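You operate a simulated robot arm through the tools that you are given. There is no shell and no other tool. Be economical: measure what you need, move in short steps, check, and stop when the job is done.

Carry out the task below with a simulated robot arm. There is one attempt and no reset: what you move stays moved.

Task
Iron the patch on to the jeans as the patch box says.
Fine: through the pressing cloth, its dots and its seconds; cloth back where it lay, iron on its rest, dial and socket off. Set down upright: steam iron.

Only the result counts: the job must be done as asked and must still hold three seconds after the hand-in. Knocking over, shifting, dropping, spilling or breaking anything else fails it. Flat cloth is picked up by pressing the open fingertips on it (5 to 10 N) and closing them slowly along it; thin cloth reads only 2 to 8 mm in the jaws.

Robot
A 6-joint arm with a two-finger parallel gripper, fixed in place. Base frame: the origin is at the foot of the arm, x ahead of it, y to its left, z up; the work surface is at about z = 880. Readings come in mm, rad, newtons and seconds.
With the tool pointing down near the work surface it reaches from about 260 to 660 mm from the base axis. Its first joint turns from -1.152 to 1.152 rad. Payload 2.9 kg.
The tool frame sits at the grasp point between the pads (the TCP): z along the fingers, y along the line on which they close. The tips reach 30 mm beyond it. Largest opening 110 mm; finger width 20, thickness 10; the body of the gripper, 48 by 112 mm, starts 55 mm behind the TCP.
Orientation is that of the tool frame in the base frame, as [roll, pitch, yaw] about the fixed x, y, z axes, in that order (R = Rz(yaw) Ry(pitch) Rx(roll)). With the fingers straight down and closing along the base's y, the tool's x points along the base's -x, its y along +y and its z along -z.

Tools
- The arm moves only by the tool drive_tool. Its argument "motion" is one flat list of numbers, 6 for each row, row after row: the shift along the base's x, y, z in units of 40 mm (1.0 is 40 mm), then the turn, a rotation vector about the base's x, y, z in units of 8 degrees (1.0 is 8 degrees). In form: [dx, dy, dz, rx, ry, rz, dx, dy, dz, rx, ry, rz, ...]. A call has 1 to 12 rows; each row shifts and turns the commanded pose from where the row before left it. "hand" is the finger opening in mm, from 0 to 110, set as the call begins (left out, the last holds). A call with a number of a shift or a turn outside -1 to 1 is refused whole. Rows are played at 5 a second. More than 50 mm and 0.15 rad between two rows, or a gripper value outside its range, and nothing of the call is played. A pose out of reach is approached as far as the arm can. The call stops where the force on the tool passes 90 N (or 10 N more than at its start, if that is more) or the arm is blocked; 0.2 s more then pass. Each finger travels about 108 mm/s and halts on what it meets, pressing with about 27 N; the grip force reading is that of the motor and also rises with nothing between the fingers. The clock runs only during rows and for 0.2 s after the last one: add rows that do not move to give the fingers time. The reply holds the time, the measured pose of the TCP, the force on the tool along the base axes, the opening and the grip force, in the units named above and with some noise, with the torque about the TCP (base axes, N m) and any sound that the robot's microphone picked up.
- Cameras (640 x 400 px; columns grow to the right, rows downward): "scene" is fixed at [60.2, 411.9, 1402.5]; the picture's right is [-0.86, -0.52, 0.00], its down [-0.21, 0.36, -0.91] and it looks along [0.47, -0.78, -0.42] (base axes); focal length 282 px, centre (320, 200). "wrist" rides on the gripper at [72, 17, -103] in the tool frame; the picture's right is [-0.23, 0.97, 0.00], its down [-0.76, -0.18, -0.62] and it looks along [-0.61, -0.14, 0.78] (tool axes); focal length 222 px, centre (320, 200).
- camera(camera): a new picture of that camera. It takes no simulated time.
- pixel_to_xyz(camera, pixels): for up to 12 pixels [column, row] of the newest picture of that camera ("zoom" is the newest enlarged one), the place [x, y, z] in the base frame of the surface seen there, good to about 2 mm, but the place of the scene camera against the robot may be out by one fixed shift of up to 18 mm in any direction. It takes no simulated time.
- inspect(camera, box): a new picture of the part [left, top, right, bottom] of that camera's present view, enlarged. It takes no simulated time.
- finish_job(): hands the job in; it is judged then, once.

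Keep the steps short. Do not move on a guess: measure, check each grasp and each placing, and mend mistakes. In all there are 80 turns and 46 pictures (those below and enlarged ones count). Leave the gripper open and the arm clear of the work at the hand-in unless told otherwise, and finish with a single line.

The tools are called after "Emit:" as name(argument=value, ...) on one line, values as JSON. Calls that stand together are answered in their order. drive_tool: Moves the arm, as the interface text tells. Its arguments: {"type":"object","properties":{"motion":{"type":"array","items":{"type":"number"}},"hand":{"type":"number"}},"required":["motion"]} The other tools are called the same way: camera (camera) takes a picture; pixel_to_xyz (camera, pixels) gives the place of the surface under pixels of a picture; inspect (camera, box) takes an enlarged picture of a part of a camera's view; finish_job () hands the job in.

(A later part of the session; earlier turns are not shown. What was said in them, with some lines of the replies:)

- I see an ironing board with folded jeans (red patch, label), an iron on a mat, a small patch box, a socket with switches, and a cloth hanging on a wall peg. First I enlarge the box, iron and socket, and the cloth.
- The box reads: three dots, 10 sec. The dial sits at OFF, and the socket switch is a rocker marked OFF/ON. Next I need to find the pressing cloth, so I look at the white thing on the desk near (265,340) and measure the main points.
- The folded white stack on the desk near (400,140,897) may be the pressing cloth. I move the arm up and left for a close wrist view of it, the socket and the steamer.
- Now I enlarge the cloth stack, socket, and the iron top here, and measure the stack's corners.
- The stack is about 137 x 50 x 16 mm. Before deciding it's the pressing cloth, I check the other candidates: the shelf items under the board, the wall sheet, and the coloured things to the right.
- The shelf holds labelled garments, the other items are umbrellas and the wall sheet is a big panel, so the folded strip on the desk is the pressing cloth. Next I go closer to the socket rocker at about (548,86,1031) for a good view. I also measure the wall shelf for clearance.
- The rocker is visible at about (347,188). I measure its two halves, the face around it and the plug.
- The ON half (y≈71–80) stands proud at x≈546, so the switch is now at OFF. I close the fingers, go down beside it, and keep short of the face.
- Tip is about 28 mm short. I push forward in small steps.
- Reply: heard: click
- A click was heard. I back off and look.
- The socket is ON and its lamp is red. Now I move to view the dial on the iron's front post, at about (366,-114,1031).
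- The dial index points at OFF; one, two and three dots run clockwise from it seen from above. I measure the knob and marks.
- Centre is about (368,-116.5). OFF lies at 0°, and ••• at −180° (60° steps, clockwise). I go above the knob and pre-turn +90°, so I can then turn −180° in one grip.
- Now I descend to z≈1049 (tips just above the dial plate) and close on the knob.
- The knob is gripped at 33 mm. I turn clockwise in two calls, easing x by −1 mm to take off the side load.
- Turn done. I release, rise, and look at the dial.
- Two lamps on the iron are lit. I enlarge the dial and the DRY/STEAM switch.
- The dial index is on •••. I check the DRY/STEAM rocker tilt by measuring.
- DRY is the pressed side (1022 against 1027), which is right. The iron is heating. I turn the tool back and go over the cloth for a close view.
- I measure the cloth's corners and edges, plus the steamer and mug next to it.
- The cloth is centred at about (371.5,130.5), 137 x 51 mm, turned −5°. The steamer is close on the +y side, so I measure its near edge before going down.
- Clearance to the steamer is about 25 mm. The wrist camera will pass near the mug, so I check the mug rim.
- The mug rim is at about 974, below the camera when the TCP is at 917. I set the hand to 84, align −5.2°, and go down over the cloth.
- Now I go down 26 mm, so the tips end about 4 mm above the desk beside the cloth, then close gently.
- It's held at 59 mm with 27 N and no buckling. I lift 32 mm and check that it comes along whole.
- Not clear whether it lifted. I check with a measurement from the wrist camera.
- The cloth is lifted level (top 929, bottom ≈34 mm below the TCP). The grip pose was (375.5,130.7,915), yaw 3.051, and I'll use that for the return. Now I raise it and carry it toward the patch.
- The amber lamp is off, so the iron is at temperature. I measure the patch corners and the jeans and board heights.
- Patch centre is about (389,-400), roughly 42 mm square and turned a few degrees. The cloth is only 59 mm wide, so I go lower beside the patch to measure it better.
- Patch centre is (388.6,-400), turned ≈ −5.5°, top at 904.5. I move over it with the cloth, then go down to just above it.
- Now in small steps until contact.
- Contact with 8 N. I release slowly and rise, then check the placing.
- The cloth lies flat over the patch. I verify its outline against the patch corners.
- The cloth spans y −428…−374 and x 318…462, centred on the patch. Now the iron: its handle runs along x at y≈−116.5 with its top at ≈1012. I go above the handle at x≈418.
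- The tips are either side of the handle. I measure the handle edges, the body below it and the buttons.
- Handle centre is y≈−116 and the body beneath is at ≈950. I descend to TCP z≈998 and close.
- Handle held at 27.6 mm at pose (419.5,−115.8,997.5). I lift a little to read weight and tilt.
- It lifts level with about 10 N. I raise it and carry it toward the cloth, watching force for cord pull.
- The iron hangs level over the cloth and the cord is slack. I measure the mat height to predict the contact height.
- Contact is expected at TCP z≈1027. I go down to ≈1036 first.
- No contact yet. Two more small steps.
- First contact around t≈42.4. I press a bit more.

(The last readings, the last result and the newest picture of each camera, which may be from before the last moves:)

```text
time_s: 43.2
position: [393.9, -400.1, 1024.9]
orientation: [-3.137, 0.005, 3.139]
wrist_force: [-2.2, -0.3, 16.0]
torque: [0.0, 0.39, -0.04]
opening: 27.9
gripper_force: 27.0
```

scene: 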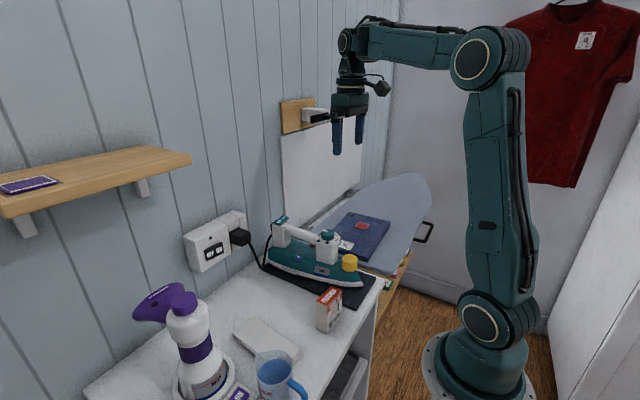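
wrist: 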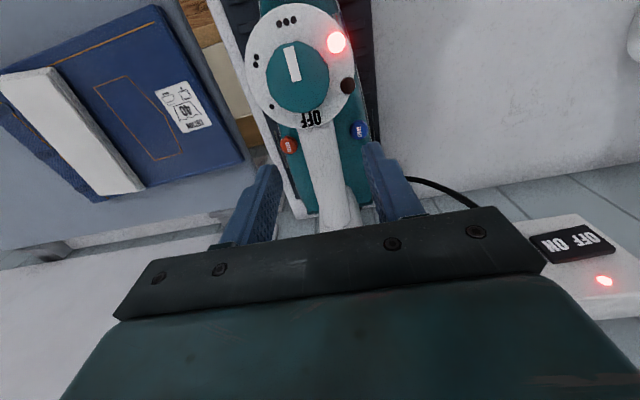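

Now it presses firmly (about 26 N in all) since ≈42.7. I hold still.

Emit:
drive_tool(motion=[0, 0, 0, 0, 0, 0, 0, 0, 0, 0, 0, 0, 0, 0, 0, 0, 0, 0, 0, 0, 0, 0, 0, 0, 0, 0, 0, 0, 0, 0, 0, 0, 0, 0, 0, 0, 0, 0, 0, 0, 0, 0, 0, 0, 0, 0, 0, 0, 0, 0, 0, 0, 0, 0, 0, 0, 0, 0, 0, 0, 0, 0, 0, 0, 0, 0, 0, 0, 0, 0, 0, 0])

Emit:
drive_tool(motion=[0, 0, 0, 0, 0, 0, 0, 0, 0, 0, 0, 0, 0, 0, 0, 0, 0, 0, 0, 0, 0, 0, 0, 0, 0, 0, 0, 0, 0, 0, 0, 0, 0, 0, 0, 0, 0, 0, 0, 0, 0, 0, 0, 0, 0, 0, 0, 0, 0, 0, 0, 0, 0, 0, 0, 0, 0, 0, 0, 0, 0, 0, 0, 0, 0, 0, 0, 0, 0, 0, 0, 0])

Emit:
drive_tool(motion=[0, 0, 0, 0, 0, 0, 0, 0, 0, 0, 0, 0, 0, 0, 0, 0, 0, 0, 0, 0, 0, 0, 0, 0, 0, 0, 0, 0, 0, 0, 0, 0, 0, 0, 0, 0, 0, 0, 0, 0, 0, 0, 0, 0, 0, 0, 0, 0, 0, 0, 0, 0, 0, 0, 0, 0, 0, 0, 0, 0, 0, 0, 0, 0, 0, 0, 0, 0, 0, 0, 0, 0])

```text
time_s: 45.8
position: [392.3, -399.6, 1021.5]
orientation: [-3.141, 0.0, -3.141]
wrist_force: [-1.2, -0.3, 17.4]
torque: [0.04, 0.12, -0.02]
opening: 27.7
gripper_force: 26.6
```

```text
time_s: 48.4
position: [393.1, -399.1, 1023.0]
orientation: [-3.14, 0.0, -3.142]
wrist_force: [-0.5, -0.7, 13.5]
torque: [0.05, 0.07, -0.01]
opening: 27.2
gripper_force: 26.7
```

```text
time_s: 51.0
position: [392.8, -399.6, 1022.2]
orientation: [-3.141, -0.001, 3.141]
wrist_force: [0.0, 0.4, 10.9]
torque: [-0.02, 0.06, 0.0]
opening: 27.6
gripper_force: 26.7
```

t=51.0. I hold 1.9 s more, then lift off straight up.

Emit:
drive_tool(motion=[0, 0, 0, 0, 0, 0, 0, 0, 0, 0, 0, 0, 0, 0, 0, 0, 0, 0, 0, 0, 0, 0, 0, 0, 0, 0, 0, 0, 0, 0, 0, 0, 0, 0, 0, 0, 0, 0, 0, 0, 0, 0, 0, 0, 0, 0, 0, 0, 0, 0, 0, 0, 0, 0, 0, 0, 0.8, 0, 0, 0, 0, 0, 0.8, 0, 0, 0])

Emit:
inspect(camera="scene", box=[200, 130, 460, 290])

```text
time_s: 53.4
position: [392.9, -400.1, 1085.0]
orientation: [3.139, -0.001, 3.141]
wrist_force: [-0.4, 0.5, -10.5]
torque: [0.04, 0.0, 0.01]
opening: 27.5
gripper_force: 27.3
```

```text
2.46 times, centred on (330, 210) of scene
```

zoom: 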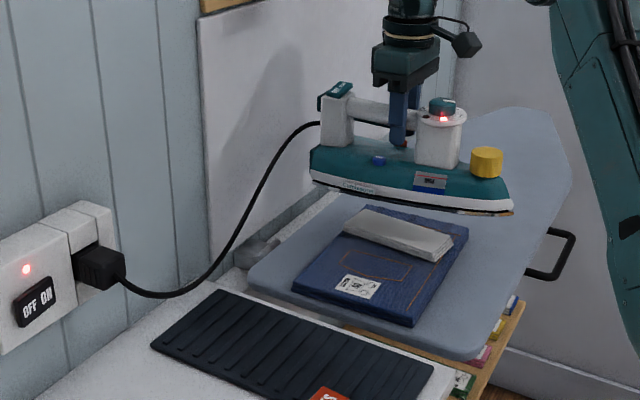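

About 10 s pressed; the cloth stayed in place. I carry the iron back over its mat.

Emit:
drive_tool(motion=[0.1, 0.8, 0, 0, 0, 0, 0.1, 0.8, 0, 0, 0, 0, 0.1, 0.8, 0, 0, 0, 0, 0.1, 0.8, 0, 0, 0, 0, 0.1, 0.8, 0, 0, 0, 0, 0.1, 0.8, 0, 0, 0, 0, 0.06, 0.8, 0, 0, 0, 0, 0, 0.8, 0, 0, 0, 0, 0, 0.7, 0, 0, 0, 0, 0, 0, 0, 0, 0, 0])

```text
time_s: 55.6
position: [419.8, -114.5, 1085.1]
orientation: [3.14, -0.001, -3.141]
wrist_force: [-0.1, 0.2, -9.7]
torque: [0.01, -0.05, 0.01]
opening: 27.9
gripper_force: 27.1
```

Now lower to about 6 mm above the mat.

Emit:
drive_tool(motion=[0, -0.04, -0.8, 0, 0, 0, 0, 0, -0.8, 0, 0, 0, 0, 0, -0.4, 0, 0, 0, 0, 0, 0, 0, 0, 0])

Emit:
drive_tool(motion=[0, 0, -0.08, 0, 0, 0, 0, 0, -0.05, 0, 0, 0, 0, 0, 0, 0, 0, 0])

```text
time_s: 56.6
position: [419.8, -116.6, 1005.4]
orientation: [-3.141, 0.0, -3.14]
wrist_force: [0.9, -0.3, -10.1]
torque: [-0.01, 0.02, 0.01]
opening: 27.6
gripper_force: 26.9
```

```text
time_s: 57.4
position: [419.2, -117.1, 999.8]
orientation: [3.141, 0.0, 3.141]
wrist_force: [-0.7, 0.2, -9.8]
torque: [0.0, -0.02, -0.01]
opening: 27.7
gripper_force: 27.3
```

Emit:
drive_tool(motion=[0, 0, -0.05, 0, 0, 0, 0, 0, -0.03, 0, 0, 0, 0, 0, 0, 0, 0, 0])

```text
time_s: 58.2
position: [420.1, -116.6, 996.4]
orientation: [-3.141, 0.0, -3.141]
wrist_force: [1.1, 0.2, -9.4]
torque: [0.06, -0.04, 0.02]
opening: 27.6
gripper_force: 26.5
```

Still hanging, since the iron slid slightly up in the jaws while pressing. I go a little further.

Emit:
drive_tool(motion=[0, 0, -0.04, 0, 0, 0, 0, 0, -0.04, 0, 0, 0, 0, 0, 0, 0, 0, 0])

```text
time_s: 59.0
position: [418.7, -117.8, 994.3]
orientation: [-3.14, 0.004, 3.14]
wrist_force: [-7.3, -8.9, 15.5]
torque: [-0.07, 0.37, 0.06]
opening: 27.7
gripper_force: 26.7
```

The iron is down on the mat. I open the fingers, rise, and look at it.

Emit:
drive_tool(hand=56, motion=[0, 0, 0.03, 0, 0, 0, 0, 0, 0, 0, 0, 0, 0, 0, 0, 0, 0, 0, 0, 0, 0.8, 0, 0, 0, 0, 0, 0.8, 0, 0, 0, 0, 0, 0.8, 0, 0, 0, 0, 0, 0.5, 0, 0, 0])

Emit:
drive_tool(motion=[-0.64, 0, 0, 0, 0, 0, -0.64, 0, 0, 0, 0, 0])

Emit:
camera(camera="wrist")

```text
time_s: 60.6
position: [419.9, -117.0, 1110.4]
orientation: [3.141, 0.0, 3.141]
wrist_force: [-0.3, 1.1, -0.6]
torque: [0.0, -0.02, -0.01]
opening: 56.4
gripper_force: 0.0
```

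```text
time_s: 61.2
position: [368.0, -116.9, 1111.9]
orientation: [-3.141, 0.001, 3.141]
wrist_force: [0.6, -0.3, 0.3]
torque: [0.0, -0.02, 0.0]
opening: 56.1
gripper_force: 0.0
```

```text
13 pictures are left
```

wrist: 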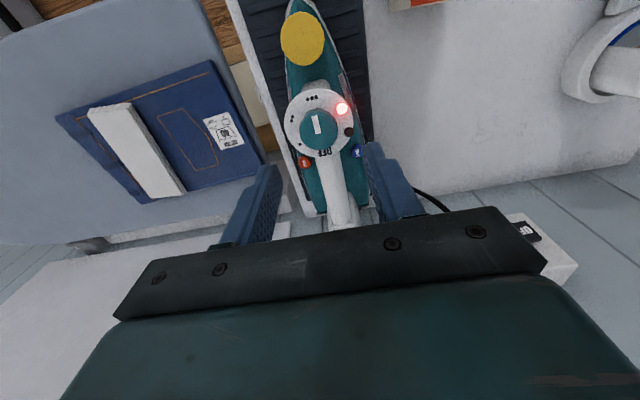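

The iron stands on its mat. I re-measure the dial centre and marks before turning it back.

Emit:
pixel_to_xyz(camera="wrist", pixels=[[312, 98], [324, 153], [286, 128], [353, 118], [302, 130], [335, 127], [318, 112], [320, 147]])

```text
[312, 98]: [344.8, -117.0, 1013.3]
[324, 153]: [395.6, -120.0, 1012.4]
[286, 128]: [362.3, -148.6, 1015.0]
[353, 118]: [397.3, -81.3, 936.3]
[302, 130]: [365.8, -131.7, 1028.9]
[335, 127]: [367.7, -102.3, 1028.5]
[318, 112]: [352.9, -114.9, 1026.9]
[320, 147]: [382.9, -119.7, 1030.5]
```

The centre is still (368,−117). I pre-turn −90° at height, then descend, grip and turn +180° back to OFF.

Emit:
drive_tool(hand=60, motion=[0, 0, 0, 0, 0, -1, 0, 0, 0, 0, 0, -1, 0, 0, 0, 0, 0, -1, 0, 0, 0, 0, 0, -1, 0, 0, 0, 0, 0, -1, 0, 0, 0, 0, 0, -1, 0, 0, 0, 0, 0, -1, 0, 0, 0, 0, 0, -1, 0, 0, 0, 0, 0, -1, 0, 0, 0, 0, 0, -1, 0, 0, 0, 0, 0, -1, 0, 0, 0, 0, 0, -0.25])

Emit:
drive_tool(motion=[0, 0, -0.8, 0, 0, 0, 0, 0, -0.6, 0, 0, 0, 0, 0, -0.17, 0, 0, 0])

Emit:
drive_tool(hand=15, motion=[0, 0, 0, 0, 0, 0, 0, 0, 0, 0, 0, 0, 0, 0, 0, 0, 0, 0])

```text
time_s: 63.8
position: [367.4, -117.7, 1111.8]
orientation: [-3.141, 0.001, 1.57]
wrist_force: [0.7, 0.4, -0.7]
torque: [-0.02, -0.01, 0.0]
opening: 59.9
gripper_force: 0.0
```

```text
time_s: 64.6
position: [369.1, -116.3, 1048.7]
orientation: [3.141, -0.001, 1.572]
wrist_force: [-0.5, 0.6, -0.8]
torque: [0.03, 0.0, -0.03]
opening: 60.1
gripper_force: 0.1
```

```text
time_s: 65.4
position: [368.2, -116.7, 1048.3]
orientation: [3.141, -0.001, 1.572]
wrist_force: [3.5, 0.0, -0.1]
torque: [-0.05, -0.13, 0.01]
opening: 33.0
gripper_force: 27.2
```

The knob is held at 33 mm. I turn back.

Emit:
drive_tool(motion=[0, 0, 0, 0, 0, 0.5, 0, 0, 0, 0, 0, 1, 0, 0, 0, 0, 0, 1, 0, 0, 0, 0, 0, 1, 0, 0, 0, 0, 0, 1, 0, 0, 0, 0, 0, 1, 0, 0, 0, 0, 0, 1, 0, 0, 0, 0, 0, 1, 0, 0, 0, 0, 0, 1, 0, 0, 0, 0, 0, 1, 0, 0, 0, 0, 0, 1, 0, 0, 0, 0, 0, 0.75])

Emit:
drive_tool(motion=[0, 0, 0, 0, 0, 1, 0, 0, 0, 0, 0, 1, 0, 0, 0, 0, 0, 1, 0, 0, 0, 0, 0, 1, 0, 0, 0, 0, 0, 1, 0, 0, 0, 0, 0, 1, 0, 0, 0, 0, 0, 1, 0, 0, 0, 0, 0, 1, 0, 0, 0, 0, 0, 1, 0, 0, 0, 0, 0, 1, 0, 0, 0, 0, 0, 1, 0, 0, 0, 0, 0, 0.25])

Emit:
drive_tool(hand=60, motion=[0, 0, 0, 0, 0, 0, 0, 0, 0, 0, 0, 0, 0, 0, 0.8, 0, 0, 0, 0, 0, 0.8, 0, 0, 0])

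Emit:
drive_tool(motion=[0, 0, 0, 0, 0, -1, 0, 0, 0, 0, 0, -1, 0, 0, 0, 0, 0, -1, 0, 0, 0, 0, 0, -1, 0, 0, 0, 0, 0, -1, 0, 0, 0, 0, 0, -1, 0, 0, 0, 0, 0, -1, 0, 0, 0, 0, 0, -1, 0, 0, 0, 0, 0, -1, 0, 0, 0, 0, 0, -1, 0, 0, 0, 0, 0, -1, 0, 0, 0, 0, 0, -0.25])

Emit:
inspect(camera="wrist", box=[250, 60, 390, 200])

```text
time_s: 68.0
position: [369.4, -115.4, 1049.2]
orientation: [-3.14, 0.003, -3.14]
wrist_force: [-5.5, -2.4, 0.3]
torque: [-0.03, 0.22, 0.0]
opening: 32.9
gripper_force: 26.8
```

```text
time_s: 70.6
position: [368.4, -117.6, 1048.2]
orientation: [-3.14, -0.001, -1.571]
wrist_force: [2.7, 0.0, -0.4]
torque: [0.02, 0.01, -0.29]
opening: 33.2
gripper_force: 27.2
```

```text
time_s: 71.6
position: [368.4, -118.2, 1113.5]
orientation: [-3.14, -0.002, -1.57]
wrist_force: [-1.1, 0.4, -0.4]
torque: [0.02, -0.02, 0.01]
opening: 60.1
gripper_force: 0.0
```

```text
time_s: 74.2
position: [368.4, -116.9, 1111.7]
orientation: [-3.141, 0.0, 3.14]
wrist_force: [-0.6, 0.4, 0.7]
torque: [0.04, -0.02, 0.01]
opening: 59.9
gripper_force: 0.0
```

```text
2.86 times, centred on (320, 130) of wrist
```

zoom: 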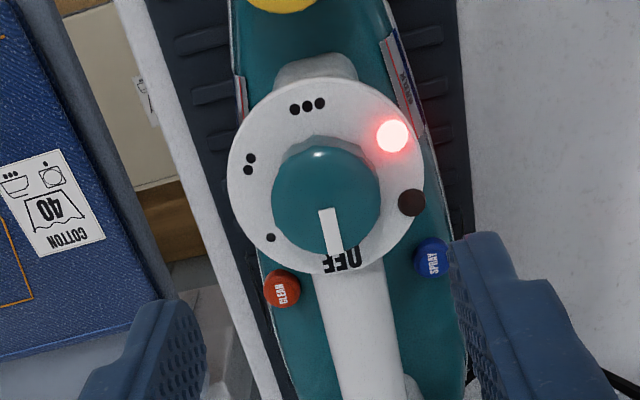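

The dial index is back at OFF. Now the cloth: I go above it with −5.5° yaw, hand 84, and look.

Emit:
drive_tool(hand=84, motion=[0.1, -0.885, 0, 0, 0, -0.69, 0.1, -0.885, 0, 0, 0, 0, 0.1, -0.885, 0, 0, 0, 0, 0.1, -0.885, 0, 0, 0, 0, 0.1, -0.885, 0, 0, 0, 0, 0.1, -0.885, 0, 0, 0, 0, 0, -0.885, 0, 0, 0, 0, 0, -0.885, 0, 0, 0, 0, 0, 0, 0, 0, 0, 0])

Emit:
camera(camera="wrist")

Emit:
pixel_to_xyz(camera="wrist", pixels=[[281, 33], [332, 20], [312, 148], [348, 143], [297, 95], [340, 90], [315, 90]])

```text
time_s: 76.2
position: [391.6, -401.2, 1113.4]
orientation: [-3.14, -0.001, 3.046]
wrist_force: [-0.1, 0.4, 0.3]
torque: [0.0, 0.0, 0.02]
opening: 84.1
gripper_force: 0.1
```

```text
11 pictures are left
```

wrist: 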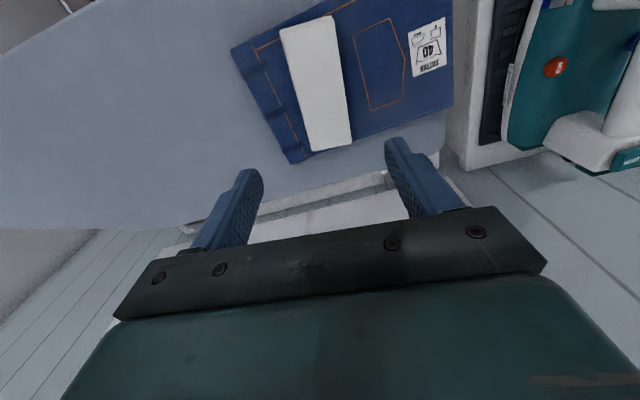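

```text
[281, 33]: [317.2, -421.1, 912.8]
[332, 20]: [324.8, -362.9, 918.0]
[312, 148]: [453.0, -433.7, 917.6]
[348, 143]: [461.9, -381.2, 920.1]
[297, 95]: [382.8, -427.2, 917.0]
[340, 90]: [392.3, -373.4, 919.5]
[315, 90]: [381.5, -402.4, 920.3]
```

The cloth hasn't moved. I descend to the same grip height (938.5) and close.

Emit:
drive_tool(motion=[0.02, 0.02, -0.9, 0, 0, 0, 0, 0, -0.9, 0, 0, 0, 0, 0, -0.9, 0, 0, 0, 0, 0, -0.9, 0, 0, 0, 0, 0, -0.77, 0, 0, 0, 0, 0, 0, 0, 0, 0])

Emit:
drive_tool(hand=46, motion=[0, 0, 0, 0, 0, 0, 0, 0, 0, 0, 0, 0, 0, 0, 0, 0, 0, 0])

Emit:
drive_tool(motion=[0, 0, 0.3, 0, 0, 0, 0, 0, 0.5, 0, 0, 0, 0, 0, 0.9, 0, 0, 0, 0, 0, 0.9, 0, 0, 0])

Emit:
inspect(camera="scene", box=[300, 130, 440, 270])

```text
time_s: 77.6
position: [392.4, -399.0, 936.3]
orientation: [3.141, 0.0, 3.045]
wrist_force: [-0.3, 0.1, -0.3]
torque: [0.02, 0.0, 0.0]
opening: 84.3
gripper_force: 0.0
```

```text
time_s: 78.4
position: [392.4, -399.1, 938.2]
orientation: [3.141, 0.001, 3.045]
wrist_force: [-0.7, -0.5, 1.1]
torque: [-0.01, 0.0, 0.01]
opening: 58.8
gripper_force: 27.7
```

```text
time_s: 79.4
position: [393.8, -398.0, 1041.6]
orientation: [-3.14, 0.001, 3.046]
wrist_force: [0.9, 0.9, -0.3]
torque: [0.0, -0.02, -0.01]
opening: 59.1
gripper_force: 26.2
```

```text
2.86 times, centred on (370, 200) of scene
```

zoom: 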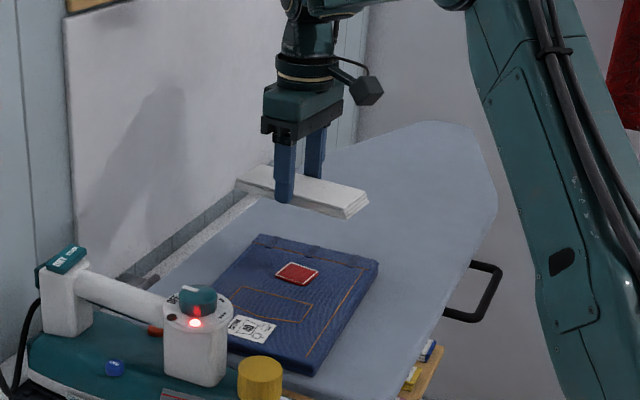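

The cloth is lifted and the patch stays on the jeans. I raise it to ≈1127 and carry the cloth back over its place.

Emit:
drive_tool(motion=[0, 0, 0.9, 0, 0, 0, 0, 0, 0.9, 0, 0, 0, 0, 0, 0.35, 0, 0, 0, -0.1, 0.9, 0, 0, 0, 0.04, -0.1, 0.9, 0, 0, 0, 0, -0.1, 0.9, 0, 0, 0, 0, -0.1, 0.9, 0, 0, 0, 0, 0, 0.9, 0, 0, 0, 0, 0, 0.9, 0, 0, 0, 0, 0, 0.9, 0, 0, 0, 0, 0, 0.9, 0, 0, 0, 0, 0, 0.9, 0, 0, 0, 0])

Emit:
drive_tool(motion=[0, 0.9, 0, 0, 0, 0, 0, 0.9, 0, 0, 0, 0, 0, 0.9, 0, 0, 0, 0, 0, 0.9, 0, 0, 0, 0, 0, 0.9, 0, 0, 0, 0, 0, 0, 0, 0, 0, 0])

```text
time_s: 82.0
position: [377.8, -74.4, 1128.2]
orientation: [3.141, 0.0, 3.05]
wrist_force: [-1.1, 0.3, -0.5]
torque: [0.0, -0.01, 0.02]
opening: 58.8
gripper_force: 27.3
```

```text
time_s: 83.4
position: [376.8, 106.1, 1128.1]
orientation: [-3.14, -0.001, 3.049]
wrist_force: [-0.2, 0.2, -0.4]
torque: [0.0, 0.02, -0.02]
opening: 59.2
gripper_force: 27.0
```

I shift the last 25 mm in y and lower to about 5 mm above the desk.

Emit:
drive_tool(motion=[-0.025, 0.61, 0, 0, 0, 0, 0, 0, -0.9, 0, 0, 0, 0, 0, -0.9, 0, 0, 0, 0, 0, -0.9, 0, 0, 0, 0, 0, -0.9, 0, 0, 0, 0, 0, -0.9, 0, 0, 0, 0, 0, -0.65, 0, 0, 0, 0, 0, 0, 0, 0, 0])

Emit:
drive_tool(motion=[0, 0, -0.08, 0, 0, 0, 0, 0, -0.05, 0, 0, 0, 0, 0, 0, 0, 0, 0])

```text
time_s: 85.2
position: [375.8, 128.9, 921.2]
orientation: [3.141, 0.0, 3.05]
wrist_force: [1.0, -0.1, -0.4]
torque: [-0.01, 0.0, 0.03]
opening: 59.0
gripper_force: 27.2
```

```text
time_s: 86.0
position: [375.5, 129.6, 916.0]
orientation: [3.141, 0.0, 3.052]
wrist_force: [0.8, 0.9, -0.1]
torque: [0.0, -0.01, 0.0]
opening: 59.1
gripper_force: 27.0
```

Emit:
drive_tool(motion=[0, 0.02, -0.03, 0, 0, 0, 0, 0, -0.03, 0, 0, 0, 0, 0, 0, 0, 0, 0])

```text
time_s: 86.8
position: [376.2, 130.1, 914.2]
orientation: [-3.141, 0.001, 3.049]
wrist_force: [-2.9, -2.2, 9.7]
torque: [-0.01, 0.15, 0.04]
opening: 58.9
gripper_force: 26.9
```

Contact at 10 N. I release, rise, and check the place.

Emit:
drive_tool(hand=84, motion=[0, 0, 0, 0, 0, 0, 0, 0, 0, 0, 0, 0, 0, 0, 0.5, 0, 0, 0, 0, 0, 0.9, 0, 0, 0, 0, 0, 0.9, 0, 0, 0, 0, 0, 0.9, 0, 0, 0, 0, 0, 0.9, 0, 0, 0, 0, 0, 0.9, 0, 0, 0, 0, 0, 0.9, 0, 0, 0, -0.15, -0.1, 0.2, 0, 0, 0.65])

Emit:
camera(camera="wrist")

Emit:
pixel_to_xyz(camera="wrist", pixels=[[297, 33], [334, 27], [312, 132], [343, 129], [304, 80], [339, 78]])

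```text
time_s: 89.0
position: [370.7, 126.5, 1158.1]
orientation: [-3.14, -0.001, -3.142]
wrist_force: [0.0, -0.2, 0.8]
torque: [-0.03, -0.03, -0.02]
opening: 84.0
gripper_force: 0.1
```

```text
9 pictures are left
```

wrist: 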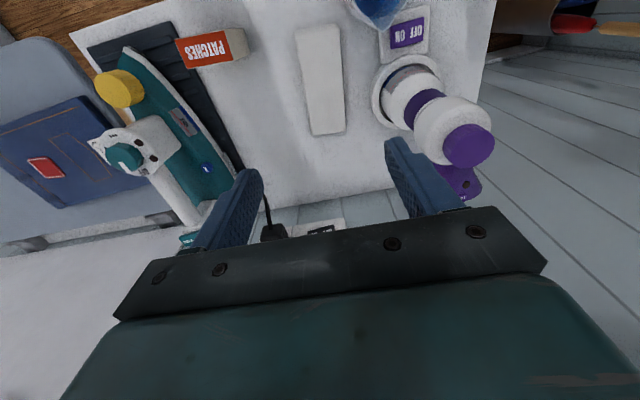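

```text
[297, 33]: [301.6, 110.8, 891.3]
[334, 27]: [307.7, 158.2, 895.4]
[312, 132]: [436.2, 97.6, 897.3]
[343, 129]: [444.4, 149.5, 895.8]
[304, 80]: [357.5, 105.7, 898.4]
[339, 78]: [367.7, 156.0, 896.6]
```

The cloth is back within about 2 mm. Now the socket: to stay clear of the shelf I keep the arm at y≈73, as before, with the fingers 40 mm apart. The +y finger (y≈93–103) then presses the OFF half, and the other finger passes between rocker and plug.

Emit:
drive_tool(hand=40, motion=[0.6, -0.7, 0, 0, 0, 0, 0.6, -0.63, 0, 0, 0, 0, 0.6, 0, -0.4, 0, 0, 0, 0.6, 0, -0.7, 0, 0, 0, 0.5, 0, -0.8, 0, 0, 0, 0.4, 0, -0.7, 0, 0, 0, 0, 0, 0, 0, 0, 0])

Emit:
inspect(camera="wrist", box=[220, 130, 420, 255])

```text
time_s: 90.6
position: [501.6, 72.9, 1054.9]
orientation: [-3.141, 0.0, 3.141]
wrist_force: [-0.5, -0.3, 0.2]
torque: [-0.01, 0.01, 0.01]
opening: 40.1
gripper_force: 0.0
```

```text
3.20 times, centred on (320, 192) of wrist
```

zoom: 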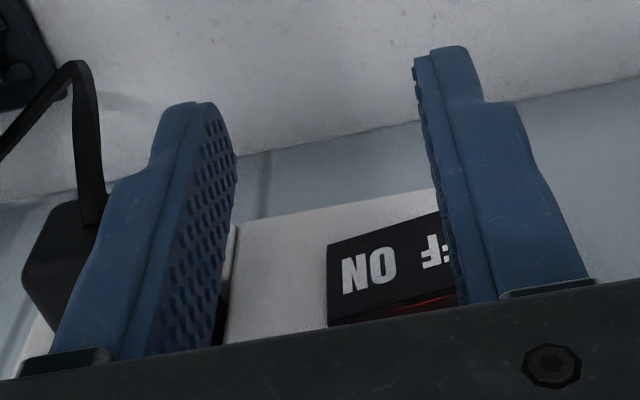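

The +y finger lines up with the OFF half; the other clears plug and cord. I push forward in small steps.

Emit:
drive_tool(motion=[0.5, 0, 0, 0, 0, 0, 0.25, 0, 0, 0, 0, 0, 0.1, 0, 0, 0, 0, 0, 0.07, 0, 0, 0, 0, 0])

```text
time_s: 91.6
position: [537.5, 73.1, 1053.9]
orientation: [-3.141, -0.002, 3.141]
wrist_force: [-1.8, 0.9, -0.2]
torque: [0.05, 0.04, 0.04]
opening: 40.3
gripper_force: 0.3
heard: click
```

A click was heard. I back off and up and verify.

Emit:
drive_tool(motion=[-1, 0, 0, 0, 0, 0, -1, 0, 0.5, 0, 0, 0, -0.6, 0, 1, 0, 0, 0, -0.5, 0, 1, 0, 0, 0])

Emit:
drive_tool(hand=110, motion=[-0.3, -0.5, 0.8, 0, 0, 0, -0.5, -1, 0.8, 0, 0, 0, 0, -1, 0.5, 0, 0, 0, 0, 0, 0, 0, 0, 0])

Emit:
camera(camera="wrist")

Emit:
inspect(camera="scene", box=[160, 180, 460, 370])

```text
time_s: 92.6
position: [413.6, 73.1, 1154.4]
orientation: [-3.14, 0.001, -3.141]
wrist_force: [0.0, -0.4, 0.4]
torque: [0.01, -0.03, 0.02]
opening: 39.9
gripper_force: 0.1
```

```text
refused: row 2 steps farther than a row can; nothing moved
```

```text
7 pictures are left
```

wrist: 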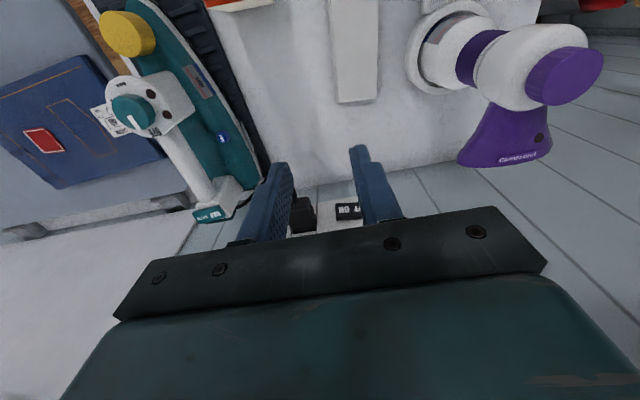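

```text
2.11 times, centred on (310, 275) of scene
```

zoom: 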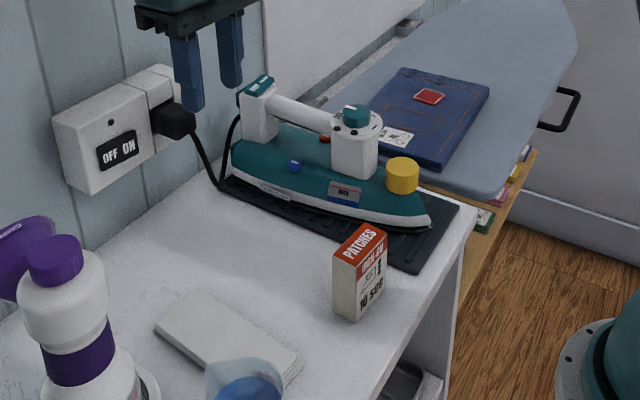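

The socket and iron lamps are dark; the iron is on its mat, the cloth is back, and the patch is on the jeans. I clear the arm with the gripper open.

Emit:
drive_tool(hand=110, motion=[-0.3, 0, 0.9, 0, 0, 0, -0.3, 0, 0.9, 0, 0, 0, 0, -0.8, 0.5, 0, 0, 0, 0, -0.9, 0, 0, 0, 0, 0, 0, 0, 0, 0, 0])

Emit:
camera(camera="wrist")

```text
time_s: 93.8
position: [390.1, 4.8, 1247.0]
orientation: [3.141, 0.0, -3.141]
wrist_force: [-0.4, -0.2, -0.1]
torque: [0.03, 0.01, 0.0]
opening: 110.0
gripper_force: 0.1
```

```text
5 pictures are left
```

wrist: 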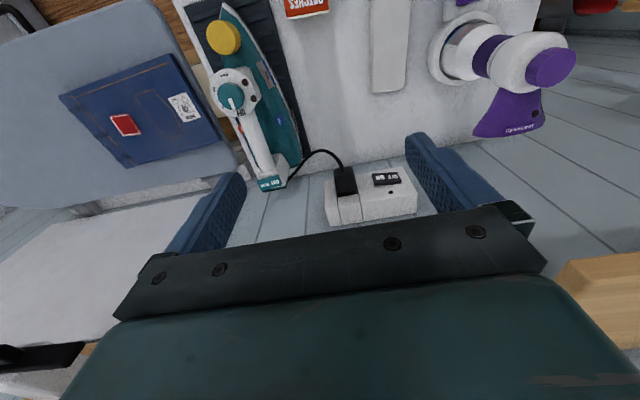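

Everything is in its place and the arm is clear, so I hand it in.

Emit:
finish_job()

```text
The job is handed in.
```

The patch was pressed through the cloth at three dots for about 10 seconds; the cloth is back where it lay, the iron is upright on its rest, and the dial and socket are off.
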